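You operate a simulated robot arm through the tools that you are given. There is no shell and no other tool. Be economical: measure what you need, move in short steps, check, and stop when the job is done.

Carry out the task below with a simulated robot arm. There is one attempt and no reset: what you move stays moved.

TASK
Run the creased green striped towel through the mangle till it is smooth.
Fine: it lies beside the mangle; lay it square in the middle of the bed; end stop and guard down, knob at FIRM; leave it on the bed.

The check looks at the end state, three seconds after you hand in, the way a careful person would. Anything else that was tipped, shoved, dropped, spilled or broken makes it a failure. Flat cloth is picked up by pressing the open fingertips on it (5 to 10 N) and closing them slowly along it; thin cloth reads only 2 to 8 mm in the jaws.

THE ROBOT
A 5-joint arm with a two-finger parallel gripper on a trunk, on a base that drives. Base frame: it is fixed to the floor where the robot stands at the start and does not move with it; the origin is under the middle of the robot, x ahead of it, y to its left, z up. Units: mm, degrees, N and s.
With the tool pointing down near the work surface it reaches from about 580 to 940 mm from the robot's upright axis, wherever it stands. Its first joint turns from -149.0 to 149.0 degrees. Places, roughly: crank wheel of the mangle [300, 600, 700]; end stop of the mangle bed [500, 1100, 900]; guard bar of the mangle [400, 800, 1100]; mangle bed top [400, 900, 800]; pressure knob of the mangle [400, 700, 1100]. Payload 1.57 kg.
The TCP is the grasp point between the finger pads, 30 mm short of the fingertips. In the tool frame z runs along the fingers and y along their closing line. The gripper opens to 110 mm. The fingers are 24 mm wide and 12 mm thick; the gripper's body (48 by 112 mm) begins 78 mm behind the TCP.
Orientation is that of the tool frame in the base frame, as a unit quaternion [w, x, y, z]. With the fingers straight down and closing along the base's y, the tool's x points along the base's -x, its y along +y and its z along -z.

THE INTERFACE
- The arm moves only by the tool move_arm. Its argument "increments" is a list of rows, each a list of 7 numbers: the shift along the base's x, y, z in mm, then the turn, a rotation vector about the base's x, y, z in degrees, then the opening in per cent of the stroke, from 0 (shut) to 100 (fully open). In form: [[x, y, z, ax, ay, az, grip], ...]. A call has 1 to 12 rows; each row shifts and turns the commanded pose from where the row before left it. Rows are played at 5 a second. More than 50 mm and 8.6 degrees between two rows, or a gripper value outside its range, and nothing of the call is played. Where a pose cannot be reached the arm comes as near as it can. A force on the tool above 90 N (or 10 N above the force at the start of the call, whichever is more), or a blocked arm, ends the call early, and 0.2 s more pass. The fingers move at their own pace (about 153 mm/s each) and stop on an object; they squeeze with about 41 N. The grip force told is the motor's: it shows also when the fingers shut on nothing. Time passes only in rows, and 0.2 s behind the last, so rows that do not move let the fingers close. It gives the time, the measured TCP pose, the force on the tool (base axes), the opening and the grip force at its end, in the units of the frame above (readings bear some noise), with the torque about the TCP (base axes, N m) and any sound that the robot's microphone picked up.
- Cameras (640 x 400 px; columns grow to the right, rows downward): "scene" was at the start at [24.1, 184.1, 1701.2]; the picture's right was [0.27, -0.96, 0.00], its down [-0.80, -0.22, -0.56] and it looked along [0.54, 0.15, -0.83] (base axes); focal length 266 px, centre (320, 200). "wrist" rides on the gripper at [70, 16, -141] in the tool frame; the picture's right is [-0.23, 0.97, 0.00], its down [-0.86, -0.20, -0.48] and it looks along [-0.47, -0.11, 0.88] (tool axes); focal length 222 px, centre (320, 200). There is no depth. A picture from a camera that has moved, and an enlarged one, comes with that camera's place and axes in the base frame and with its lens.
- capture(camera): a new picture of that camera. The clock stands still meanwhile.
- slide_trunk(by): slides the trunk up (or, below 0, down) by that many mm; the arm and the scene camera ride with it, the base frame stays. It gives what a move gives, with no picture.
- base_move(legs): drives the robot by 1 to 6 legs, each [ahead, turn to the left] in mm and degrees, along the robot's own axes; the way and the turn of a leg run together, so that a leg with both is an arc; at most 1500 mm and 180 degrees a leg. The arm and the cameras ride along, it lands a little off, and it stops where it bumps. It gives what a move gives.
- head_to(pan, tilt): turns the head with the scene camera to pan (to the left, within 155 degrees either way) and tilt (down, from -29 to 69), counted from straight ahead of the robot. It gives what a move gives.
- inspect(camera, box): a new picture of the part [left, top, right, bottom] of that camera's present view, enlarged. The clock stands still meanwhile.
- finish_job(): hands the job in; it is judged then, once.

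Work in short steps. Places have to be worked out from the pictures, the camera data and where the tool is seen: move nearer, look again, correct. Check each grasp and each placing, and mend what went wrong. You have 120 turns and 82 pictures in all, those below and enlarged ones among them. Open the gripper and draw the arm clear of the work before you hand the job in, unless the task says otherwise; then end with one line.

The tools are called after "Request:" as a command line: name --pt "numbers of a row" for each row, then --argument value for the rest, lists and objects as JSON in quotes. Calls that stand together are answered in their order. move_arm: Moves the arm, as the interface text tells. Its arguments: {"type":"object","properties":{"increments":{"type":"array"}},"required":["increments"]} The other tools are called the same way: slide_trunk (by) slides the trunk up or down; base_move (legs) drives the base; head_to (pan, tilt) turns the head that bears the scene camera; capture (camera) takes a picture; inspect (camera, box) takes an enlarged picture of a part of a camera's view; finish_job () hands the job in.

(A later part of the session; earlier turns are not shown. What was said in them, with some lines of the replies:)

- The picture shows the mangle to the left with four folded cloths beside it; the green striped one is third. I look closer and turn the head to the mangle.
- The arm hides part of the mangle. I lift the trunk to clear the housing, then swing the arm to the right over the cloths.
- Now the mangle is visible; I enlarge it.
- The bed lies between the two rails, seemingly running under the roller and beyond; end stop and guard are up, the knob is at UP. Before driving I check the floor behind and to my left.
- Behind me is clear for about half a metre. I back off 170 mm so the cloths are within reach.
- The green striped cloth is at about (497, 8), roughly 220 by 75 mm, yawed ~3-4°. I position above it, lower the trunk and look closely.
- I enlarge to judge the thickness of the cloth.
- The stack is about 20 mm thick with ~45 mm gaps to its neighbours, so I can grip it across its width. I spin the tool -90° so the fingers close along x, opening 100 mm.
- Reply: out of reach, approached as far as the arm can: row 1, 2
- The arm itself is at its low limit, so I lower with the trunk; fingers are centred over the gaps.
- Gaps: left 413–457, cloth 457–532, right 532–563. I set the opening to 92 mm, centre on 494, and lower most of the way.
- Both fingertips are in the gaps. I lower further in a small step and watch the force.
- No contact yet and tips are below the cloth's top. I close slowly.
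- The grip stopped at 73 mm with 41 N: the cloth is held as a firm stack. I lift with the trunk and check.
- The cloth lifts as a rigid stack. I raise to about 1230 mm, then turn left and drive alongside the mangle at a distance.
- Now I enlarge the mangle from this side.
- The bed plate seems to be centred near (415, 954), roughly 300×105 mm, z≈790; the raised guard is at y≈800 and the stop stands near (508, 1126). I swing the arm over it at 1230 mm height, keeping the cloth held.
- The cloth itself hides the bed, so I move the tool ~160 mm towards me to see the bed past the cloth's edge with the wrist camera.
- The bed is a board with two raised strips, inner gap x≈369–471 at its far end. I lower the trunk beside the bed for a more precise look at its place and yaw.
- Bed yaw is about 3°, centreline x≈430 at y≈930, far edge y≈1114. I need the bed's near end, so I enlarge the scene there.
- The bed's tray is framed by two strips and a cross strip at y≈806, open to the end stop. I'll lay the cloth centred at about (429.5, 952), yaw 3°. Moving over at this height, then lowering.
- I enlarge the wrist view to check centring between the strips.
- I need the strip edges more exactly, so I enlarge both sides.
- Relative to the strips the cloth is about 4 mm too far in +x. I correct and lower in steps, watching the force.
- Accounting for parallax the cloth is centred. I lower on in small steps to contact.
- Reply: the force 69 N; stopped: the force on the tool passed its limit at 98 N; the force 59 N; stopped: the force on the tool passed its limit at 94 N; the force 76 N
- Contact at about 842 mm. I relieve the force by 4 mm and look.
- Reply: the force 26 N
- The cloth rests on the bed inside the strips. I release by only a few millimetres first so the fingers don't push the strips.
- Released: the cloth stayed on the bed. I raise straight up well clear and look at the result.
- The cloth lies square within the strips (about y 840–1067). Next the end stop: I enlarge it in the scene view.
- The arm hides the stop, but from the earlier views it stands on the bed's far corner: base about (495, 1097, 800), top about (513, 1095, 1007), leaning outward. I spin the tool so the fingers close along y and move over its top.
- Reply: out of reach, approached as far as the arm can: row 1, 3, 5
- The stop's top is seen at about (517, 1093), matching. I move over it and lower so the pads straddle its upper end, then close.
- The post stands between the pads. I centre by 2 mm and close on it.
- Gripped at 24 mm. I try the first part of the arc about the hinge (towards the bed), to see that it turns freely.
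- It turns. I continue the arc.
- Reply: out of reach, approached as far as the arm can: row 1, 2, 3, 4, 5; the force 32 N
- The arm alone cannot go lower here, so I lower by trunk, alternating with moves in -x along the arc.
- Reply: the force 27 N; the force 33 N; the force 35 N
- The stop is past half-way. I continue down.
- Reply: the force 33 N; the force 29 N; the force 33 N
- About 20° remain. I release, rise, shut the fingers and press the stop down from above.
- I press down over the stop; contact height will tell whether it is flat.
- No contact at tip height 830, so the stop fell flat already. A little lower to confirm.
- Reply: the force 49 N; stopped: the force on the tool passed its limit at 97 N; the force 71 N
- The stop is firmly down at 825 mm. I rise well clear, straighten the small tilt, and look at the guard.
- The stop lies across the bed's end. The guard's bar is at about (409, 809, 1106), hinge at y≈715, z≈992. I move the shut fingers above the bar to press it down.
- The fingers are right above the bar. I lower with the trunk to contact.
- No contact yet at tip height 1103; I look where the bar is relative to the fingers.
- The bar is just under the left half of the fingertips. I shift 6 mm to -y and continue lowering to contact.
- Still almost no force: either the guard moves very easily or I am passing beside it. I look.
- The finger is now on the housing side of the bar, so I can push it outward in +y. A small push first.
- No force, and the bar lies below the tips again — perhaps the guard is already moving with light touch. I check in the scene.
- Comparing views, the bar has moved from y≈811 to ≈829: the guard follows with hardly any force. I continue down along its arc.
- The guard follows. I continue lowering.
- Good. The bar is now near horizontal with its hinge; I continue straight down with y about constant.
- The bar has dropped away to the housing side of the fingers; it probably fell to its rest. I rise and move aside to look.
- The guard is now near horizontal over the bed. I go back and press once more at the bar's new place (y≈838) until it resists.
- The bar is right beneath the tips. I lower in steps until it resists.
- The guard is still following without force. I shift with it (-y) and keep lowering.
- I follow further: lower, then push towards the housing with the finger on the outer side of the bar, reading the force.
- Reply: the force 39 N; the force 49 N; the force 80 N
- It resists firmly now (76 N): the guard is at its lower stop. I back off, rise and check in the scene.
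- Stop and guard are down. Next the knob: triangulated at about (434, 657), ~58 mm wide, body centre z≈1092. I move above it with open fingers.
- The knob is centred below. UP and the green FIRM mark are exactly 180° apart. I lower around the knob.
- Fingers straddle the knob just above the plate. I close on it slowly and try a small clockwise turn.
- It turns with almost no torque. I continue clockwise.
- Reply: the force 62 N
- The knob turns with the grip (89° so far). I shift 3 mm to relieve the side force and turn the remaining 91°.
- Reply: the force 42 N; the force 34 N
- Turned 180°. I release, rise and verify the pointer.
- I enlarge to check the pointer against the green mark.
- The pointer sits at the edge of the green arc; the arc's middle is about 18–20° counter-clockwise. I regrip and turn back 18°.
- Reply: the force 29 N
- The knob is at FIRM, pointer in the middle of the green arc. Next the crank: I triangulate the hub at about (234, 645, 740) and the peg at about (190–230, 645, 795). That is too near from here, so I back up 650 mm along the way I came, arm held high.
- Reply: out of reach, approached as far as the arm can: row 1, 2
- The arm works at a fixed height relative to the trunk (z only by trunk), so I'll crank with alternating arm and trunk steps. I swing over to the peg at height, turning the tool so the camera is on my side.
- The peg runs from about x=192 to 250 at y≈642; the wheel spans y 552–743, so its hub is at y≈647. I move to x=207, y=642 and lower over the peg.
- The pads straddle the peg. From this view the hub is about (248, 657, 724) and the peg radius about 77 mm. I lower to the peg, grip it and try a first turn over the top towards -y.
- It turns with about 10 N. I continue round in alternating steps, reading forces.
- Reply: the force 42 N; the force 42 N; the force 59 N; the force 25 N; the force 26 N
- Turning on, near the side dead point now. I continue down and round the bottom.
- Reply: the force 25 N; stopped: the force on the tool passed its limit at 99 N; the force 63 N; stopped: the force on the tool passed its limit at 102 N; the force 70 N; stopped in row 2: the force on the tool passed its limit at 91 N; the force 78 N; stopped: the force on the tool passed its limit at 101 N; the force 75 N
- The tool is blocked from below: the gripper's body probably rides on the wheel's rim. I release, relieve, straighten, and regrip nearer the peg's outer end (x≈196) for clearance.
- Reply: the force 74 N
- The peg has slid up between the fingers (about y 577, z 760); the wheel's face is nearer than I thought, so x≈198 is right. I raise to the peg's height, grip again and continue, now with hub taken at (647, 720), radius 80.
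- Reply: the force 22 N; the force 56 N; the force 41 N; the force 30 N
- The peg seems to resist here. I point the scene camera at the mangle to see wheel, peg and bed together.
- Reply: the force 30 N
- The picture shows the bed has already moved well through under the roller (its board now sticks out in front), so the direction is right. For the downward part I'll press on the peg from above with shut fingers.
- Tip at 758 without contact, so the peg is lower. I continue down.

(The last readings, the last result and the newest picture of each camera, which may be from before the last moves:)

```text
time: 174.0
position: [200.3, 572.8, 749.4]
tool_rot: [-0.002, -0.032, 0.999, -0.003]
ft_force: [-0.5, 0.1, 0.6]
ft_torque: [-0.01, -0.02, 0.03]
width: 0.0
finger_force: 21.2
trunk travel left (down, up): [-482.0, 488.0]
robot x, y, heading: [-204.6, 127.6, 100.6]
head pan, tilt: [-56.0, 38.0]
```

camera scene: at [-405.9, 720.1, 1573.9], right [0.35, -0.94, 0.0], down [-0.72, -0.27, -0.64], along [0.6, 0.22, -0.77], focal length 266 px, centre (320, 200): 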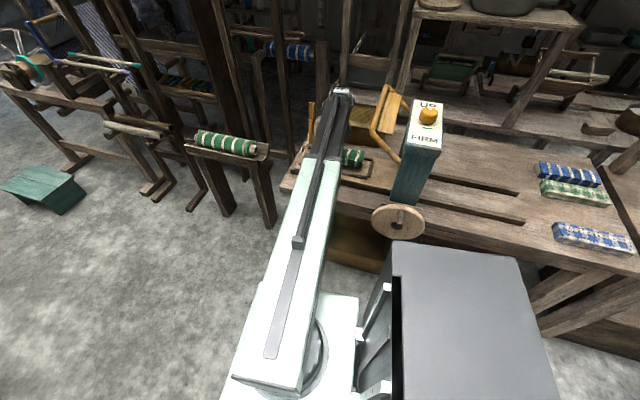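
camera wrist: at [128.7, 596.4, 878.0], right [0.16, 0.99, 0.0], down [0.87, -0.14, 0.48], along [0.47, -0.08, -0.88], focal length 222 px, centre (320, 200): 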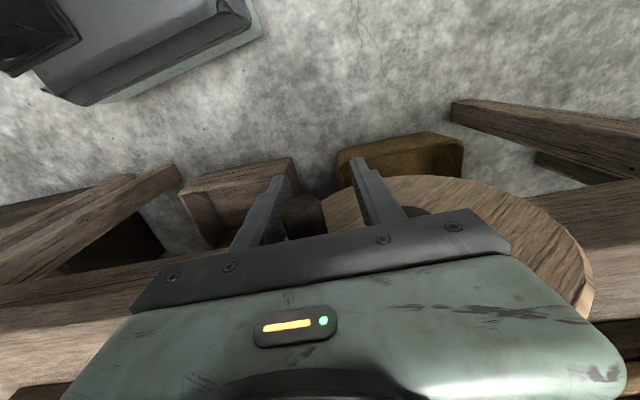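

No contact although the tip is at 719 — the peg must be beside. I spend one picture to find it.

Request:
capture --camera "wrist"

```text
3 pictures are left
camera wrist: at [129.1, 584.9, 889.8], right [0.16, 0.99, -0.01], down [0.87, -0.14, 0.48], along [0.47, -0.08, -0.88], focal length 222 px, centre (320, 200)
```

wrist: 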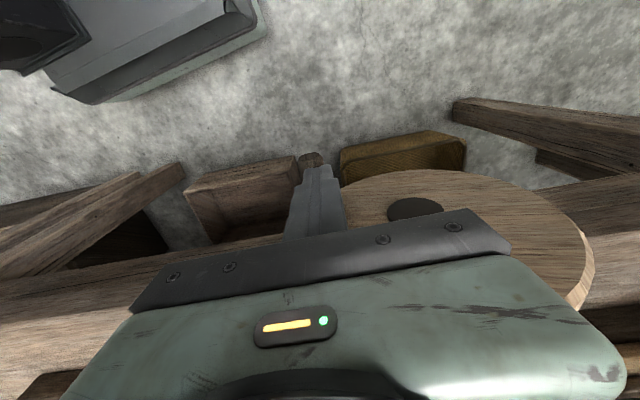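

The peg is right under the tip at about (566, 695): the wheel has already turned ~110°. I press it on downwards, following in +y.

Request:
move_arm --pt "0 -4 0 0 0 0 0"

Request:
slide_trunk --by -14

Request:
slide_trunk --by -10

Request:
move_arm --pt "0 5 0 0 0 0 0"

Request:
slide_trunk --by -10

Request:
move_arm --pt "-0.4 7 0 0 0 0 0"

Request:
slide_trunk --by -10

```text
time: 174.4
position: [201.3, 568.5, 748.0]
tool_rot: [-0.001, -0.032, 0.999, -0.002]
ft_force: [-0.7, 0.1, 0.4]
ft_torque: [0.0, 0.01, 0.03]
width: 0.1
finger_force: 21.8
trunk travel left (down, up): [-482.0, 488.0]
robot x, y, heading: [-203.4, 126.3, 100.6]
head pan, tilt: [-56.0, 38.0]
```

```text
time: 175.1
position: [199.4, 568.3, 734.2]
tool_rot: [-0.002, -0.032, 0.999, -0.003]
ft_force: [0.6, -0.1, -0.3]
ft_torque: [-0.02, 0.01, -0.01]
width: 0.1
finger_force: 21.8
trunk travel left (down, up): [-468.0, 502.0]
robot x, y, heading: [-200.7, 125.2, 100.4]
head pan, tilt: [-56.0, 38.0]
```

```text
time: 175.6
position: [199.3, 566.0, 725.2]
tool_rot: [-0.001, -0.032, 0.999, -0.003]
ft_force: [-0.3, -0.3, 0.4]
ft_torque: [-0.02, 0.0, -0.04]
width: 0.0
finger_force: 21.1
trunk travel left (down, up): [-458.0, 512.0]
robot x, y, heading: [-202.7, 128.5, 100.5]
head pan, tilt: [-56.0, 38.0]
```

```text
time: 176.0
position: [199.9, 573.1, 725.0]
tool_rot: [-0.002, -0.032, 0.999, -0.003]
ft_force: [0.1, 0.0, -0.3]
ft_torque: [-0.01, -0.01, 0.0]
width: 0.1
finger_force: 21.6
trunk travel left (down, up): [-458.0, 512.0]
robot x, y, heading: [-201.3, 126.2, 100.8]
head pan, tilt: [-56.0, 38.0]
```

```text
time: 176.6
position: [200.9, 571.7, 714.3]
tool_rot: [-0.001, -0.032, 0.999, -0.004]
ft_force: [-0.4, 2.0, 3.7]
ft_torque: [0.1, 0.0, 0.03]
width: 0.1
finger_force: 21.2
trunk travel left (down, up): [-448.0, 522.0]
robot x, y, heading: [-202.4, 128.6, 100.8]
head pan, tilt: [-56.0, 38.0]
```

```text
time: 177.0
position: [200.3, 579.1, 714.9]
tool_rot: [-0.002, -0.032, 0.999, -0.002]
ft_force: [0.3, -0.3, 0.6]
ft_torque: [-0.01, -0.01, -0.01]
width: 0.0
finger_force: 21.8
trunk travel left (down, up): [-448.0, 522.0]
robot x, y, heading: [-199.4, 124.9, 100.3]
head pan, tilt: [-56.0, 38.0]
```

```text
time: 177.6
position: [199.9, 584.4, 706.2]
tool_rot: [0.001, -0.033, 0.999, 0.003]
ft_force: [8.9, 46.6, 53.3]
ft_torque: [1.97, 0.33, -0.65]
width: 1.7
finger_force: 23.4
trunk travel left (down, up): [-438.0, 532.0]
robot x, y, heading: [-203.2, 127.5, 100.6]
head pan, tilt: [-56.0, 38.0]
```

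The tip slipped to the +y side of the peg. I rise, shift back and press squarely on top.

Request:
slide_trunk --by 20

Request:
move_arm --pt "0.5 -10 0 0 0 0 0" --pt "0.5 -9 0 0 0 0 0"

Request:
slide_trunk --by -12

Request:
slide_trunk --by -8

Request:
slide_trunk --by -8

```text
time: 178.3
position: [199.2, 579.2, 724.7]
tool_rot: [-0.001, -0.033, 0.999, -0.003]
ft_force: [-0.3, 0.3, -0.1]
ft_torque: [0.0, 0.0, 0.02]
width: 0.1
finger_force: 21.1
trunk travel left (down, up): [-458.0, 512.0]
robot x, y, heading: [-203.0, 129.0, 100.3]
head pan, tilt: [-56.0, 38.0]
```

```text
time: 178.9
position: [200.1, 562.2, 725.0]
tool_rot: [-0.001, -0.033, 0.999, -0.002]
ft_force: [0.6, -0.2, 0.2]
ft_torque: [0.02, 0.02, -0.02]
width: 0.0
finger_force: 21.2
trunk travel left (down, up): [-458.0, 512.0]
robot x, y, heading: [-200.5, 128.7, 100.7]
head pan, tilt: [-56.0, 38.0]
```

```text
time: 179.5
position: [201.1, 562.4, 712.7]
tool_rot: [-0.001, -0.032, 0.999, -0.002]
ft_force: [0.0, -0.1, 0.1]
ft_torque: [0.02, -0.03, -0.02]
width: 0.0
finger_force: 21.4
trunk travel left (down, up): [-446.0, 524.0]
robot x, y, heading: [-200.5, 125.9, 100.7]
head pan, tilt: [-56.0, 38.0]
```

```text
time: 180.0
position: [200.8, 561.7, 704.0]
tool_rot: [-0.002, -0.033, 0.999, -0.002]
ft_force: [-0.1, 0.0, -0.2]
ft_torque: [0.02, 0.01, -0.03]
width: 0.0
finger_force: 21.3
trunk travel left (down, up): [-438.0, 532.0]
robot x, y, heading: [-205.8, 129.0, 100.6]
head pan, tilt: [-56.0, 38.0]
```

```text
time: 180.6
position: [200.7, 561.6, 696.1]
tool_rot: [-0.002, -0.032, 0.999, -0.002]
ft_force: [-0.6, 0.2, -0.4]
ft_torque: [0.0, -0.03, -0.03]
width: 0.0
finger_force: 21.4
trunk travel left (down, up): [-430.0, 540.0]
robot x, y, heading: [-205.0, 130.4, 100.7]
head pan, tilt: [-56.0, 38.0]
```

That contact was the peg moving on: it is now near y≈590, z≈665. My finger is on its -y side, so I lower a bit and sweep it across the bottom in +y.

Request:
slide_trunk --by -36

Request:
move_arm --pt "-0.5 8 0 0 0 0 0" --pt "-0.5 8 0 0 0 0 0" --pt "-0.5 8 0 0 0 0 0" --pt "-0.5 8 0 0 0 0 0" --pt "-0.5 8 0 0 0 0 0" --pt "-0.5 8 0 0 0 0 0"

Request:
move_arm --pt "-0.5 8 0 0 0 0 0" --pt "-0.5 8 0 0 0 0 0" --pt "-0.5 8 0 0 0 0 0" --pt "-0.5 8 0 0 0 0 0" --pt "-0.5 8 0 0 0 0 0" --pt "-0.5 8 0 0 0 0 0"

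```text
time: 181.4
position: [200.5, 561.3, 659.2]
tool_rot: [-0.002, -0.032, 0.999, -0.001]
ft_force: [-3.0, -0.4, -1.4]
ft_torque: [0.01, -0.17, -0.05]
width: 0.3
finger_force: 21.3
trunk travel left (down, up): [-394.0, 576.0]
robot x, y, heading: [-207.5, 125.6, 100.6]
head pan, tilt: [-56.0, 38.0]
```

```text
time: 182.5
position: [199.1, 587.2, 660.9]
tool_rot: [-0.002, -0.028, 1.0, -0.011]
ft_force: [0.9, -12.1, -10.6]
ft_torque: [-0.15, 0.11, -0.12]
width: 0.2
finger_force: 21.3
trunk travel left (down, up): [-394.0, 576.0]
robot x, y, heading: [-199.9, 125.3, 100.6]
head pan, tilt: [-56.0, 38.0]
stopped in row 5: the force on the tool passed its limit at 109 N (the readings are from after the stop); the commanded pose is now the measured one
```

```text
time: 183.9
position: [195.6, 630.0, 660.9]
tool_rot: [-0.003, -0.026, 1.0, -0.016]
ft_force: [0.6, -53.2, -21.4]
ft_torque: [-0.95, 0.23, -0.59]
width: 0.0
finger_force: 21.1
trunk travel left (down, up): [-394.0, 576.0]
robot x, y, heading: [-201.1, 129.1, 100.3]
head pan, tilt: [-56.0, 38.0]
```

The peg is being swept along the bottom (53 N). I continue in +y.

Request:
move_arm --pt "-0.5 8 0 0.9 0 0 0" --pt "-0.5 8 0 0.9 0 0 0" --pt "-0.5 8 0 0 0 0 0" --pt "-0.5 8 0 0 0 0 0" --pt "-0.5 8 0 0 0 0 0" --pt "-0.5 8 0 0 0 0 0"

Request:
move_arm --pt "-0.5 7 0 0 0 0 0" --pt "-0.5 6 0 0 0 0 0"

```text
time: 184.3
position: [195.4, 630.3, 661.8]
tool_rot: [-0.004, -0.024, 0.999, -0.02]
ft_force: [1.9, -14.5, -5.8]
ft_torque: [-0.29, 0.03, -0.17]
width: 0.0
finger_force: 21.3
trunk travel left (down, up): [-394.0, 576.0]
robot x, y, heading: [-204.9, 123.1, 100.5]
head pan, tilt: [-56.0, 38.0]
stopped in row 1: the force on the tool passed its limit at 100 N (the readings are from after the stop); the commanded pose is now the measured one
```

```text
time: 184.9
position: [197.2, 629.5, 661.5]
tool_rot: [-0.004, -0.023, 0.999, -0.032]
ft_force: [1.4, -17.2, -1.2]
ft_torque: [-0.26, -0.03, 0.18]
width: 0.0
finger_force: 21.0
trunk travel left (down, up): [-394.0, 576.0]
robot x, y, heading: [-204.0, 126.3, 100.4]
head pan, tilt: [-56.0, 38.0]
stopped in row 2: the force on the tool passed its limit at 98 N (the readings are from after the stop); the commanded pose is now the measured one
```

The push reaches the force limit at this speed and the tool is leaning. I go slower and straighten it gradually.

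Request:
move_arm --pt "0 -4 0 1.2 0 0 0" --pt "0 0 0 1.2 0 0 0" --pt "0 0 0 1.2 0 0 0" --pt "-0.1 3 0 0 0 0 0" --pt "-0.1 2 0 0 0 0 0" --pt "-0.1 2 0 0 0 0 0" --pt "-0.1 2 0 0 0 0 0" --pt "-0.1 2 0 0 0 0 0" --pt "-0.1 2 0 0 0 0 0" --pt "-0.1 2 0 0 0 0 0" --pt "-0.1 2 0 0 0 0 0" --pt "-0.1 2 0 0 0 0 0"

Request:
move_arm --pt "-0.1 2 0 0 0 0 0" --pt "-0.1 2 0 0 0 0 0" --pt "-0.1 2 0 0 0 0 0" --pt "-0.1 2 0 0 0 0 0" --pt "-0.1 2 0 0 0 0 0" --pt "-0.1 2 0 0 0 0 0" --pt "-0.1 2 0 0 0 0 0" --pt "-0.1 2 0 0 0 0 0" --pt "-0.1 2 0 0 0 0 0" --pt "-0.1 2 0 0 0 0 0" --pt "-0.1 2 0 0 0 0 0" --pt "-0.1 2 0 0 0 0 0"

```text
time: 186.8
position: [195.3, 628.5, 661.0]
tool_rot: [-0.005, -0.021, 1.0, -0.013]
ft_force: [1.2, -15.9, -2.5]
ft_torque: [-0.25, -0.06, 0.17]
width: 0.0
finger_force: 21.6
trunk travel left (down, up): [-394.0, 576.0]
robot x, y, heading: [-205.9, 126.3, 100.5]
head pan, tilt: [-56.0, 38.0]
stopped in row 9: the force on the tool passed its limit at 93 N (the readings are from after the stop); the commanded pose is now the measured one
```

```text
time: 187.9
position: [195.7, 630.5, 662.7]
tool_rot: [-0.005, -0.021, 0.999, -0.026]
ft_force: [1.8, -16.9, 2.9]
ft_torque: [-0.22, 0.03, 0.2]
width: 0.1
finger_force: 21.3
trunk travel left (down, up): [-394.0, 576.0]
robot x, y, heading: [-198.2, 125.3, 100.4]
head pan, tilt: [-56.0, 38.0]
stopped in row 5: the force on the tool passed its limit at 93 N (the readings are from after the stop); the commanded pose is now the measured one
```

A hard block. I back off slightly and look at bed and cloth in the scene.

Request:
move_arm --pt "0 -4 0 1.2 0 0 0" --pt "0 -4 0 1.2 0 0 0" --pt "0 0 0 0.5 0 0 0"

Request:
inspect --camera "scene" --box '[270, 70, 510, 240]'

```text
time: 188.7
position: [195.3, 624.6, 661.0]
tool_rot: [-0.004, -0.021, 1.0, 0.002]
ft_force: [0.0, -0.5, -0.2]
ft_torque: [-0.04, 0.02, 0.0]
width: 0.0
finger_force: 21.6
trunk travel left (down, up): [-394.0, 576.0]
robot x, y, heading: [-201.9, 124.2, 100.9]
head pan, tilt: [-56.0, 38.0]
```

```text
2.35 times, centred on (390, 155) of scene
camera zoom: at [-299.2, 109.5, 1386.6], right [0.7, -0.71, 0.0], down [-0.44, -0.43, -0.79], along [0.56, 0.55, -0.62], focal length 625 px, centre (155, 306)
```

zoom: 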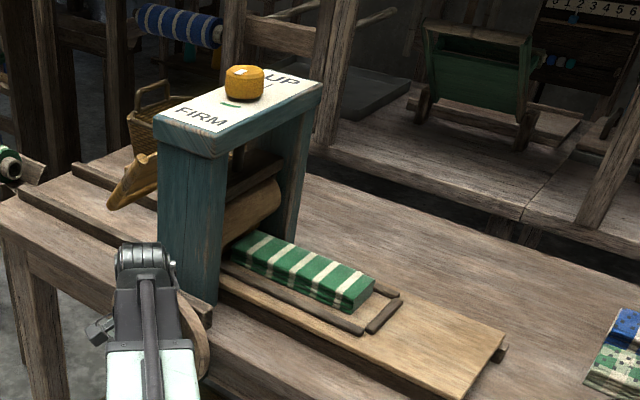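

The cloth has come out in front of the roller and looks smooth, no creases or dark marks; the block is evidently the end stop reaching the roller. I enlarge the cloth to be sure.

Request:
inspect --camera "scene" --box '[330, 90, 426, 210]'

```text
3.33 times, centred on (378, 150) of scene
camera zoom: at [-299.2, 109.5, 1386.6], right [0.7, -0.71, 0.0], down [-0.44, -0.43, -0.79], along [0.56, 0.55, -0.62], focal length 886 px, centre (127, 367)
```

zoom: 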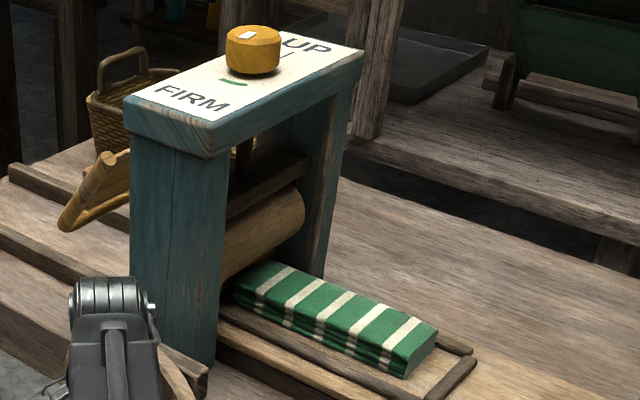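

The cloth is smooth, lies straight on the bed, with knob at FIRM and stop and guard down. I withdraw the arm: away from the wheel, then up, and open.

Request:
move_arm --pt "-10 -3 0 0 0 0 0" --pt "-15 -2 0 0 0 0 0" --pt "-15 0 0 0 0 0 0" --pt "-10 0 0 0 0 0 0"

Request:
slide_trunk --by 480

Request:
move_arm --pt "-40 25 0 0 0 0 50" --pt "-40 25 0 0 0 0 100" --pt "-40 20 0 0 0 0 100" --pt "0 0 0 0 0 0 100"

Request:
inspect --camera "scene" --box '[270, 130, 510, 320]'

```text
time: 189.7
position: [145.7, 620.3, 659.9]
tool_rot: [-0.004, -0.021, 1.0, 0.0]
ft_force: [0.4, 0.1, -0.2]
ft_torque: [0.02, 0.01, 0.01]
width: 0.0
finger_force: 21.2
trunk travel left (down, up): [-394.0, 576.0]
robot x, y, heading: [-203.0, 122.3, 100.7]
head pan, tilt: [-56.0, 38.0]
```

```text
refused: 480 is not a number from -400 to 400
```

```text
time: 190.7
position: [25.2, 689.7, 660.1]
tool_rot: [-0.005, -0.021, 1.0, 0.001]
ft_force: [-1.0, -1.1, 0.5]
ft_torque: [-0.01, -0.03, 0.01]
width: 109.8
finger_force: 0.0
trunk travel left (down, up): [-394.0, 576.0]
robot x, y, heading: [-199.8, 128.0, 100.7]
head pan, tilt: [-56.0, 38.0]
```

```text
2.11 times, centred on (390, 225) of scene
camera zoom: at [-299.2, 109.5, 1386.6], right [0.7, -0.71, 0.0], down [-0.44, -0.43, -0.79], along [0.56, 0.55, -0.62], focal length 559 px, centre (173, 147)
```

zoom: 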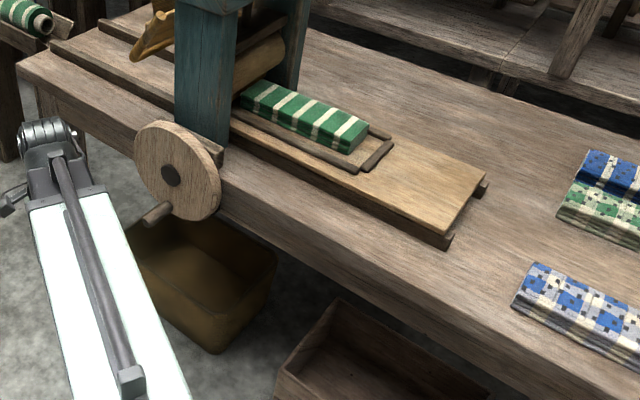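

The arm is clear with the gripper open. The last picture shows the cloth smooth and square in its frame on the bed, and the other cloths undisturbed, so I hand in.

Request:
finish_job

```text
The job is handed in.
```

The green striped towel has been run through the mangle once. It came out smooth and lies square on the bed in its frame. The end stop and guard are down and the knob is at FIRM. The crank stopped at a hard block with the towel's tail just at the roller, which I took to be the end stop reaching it. The other cloths were not moved, and the arm is clear with its gripper open.
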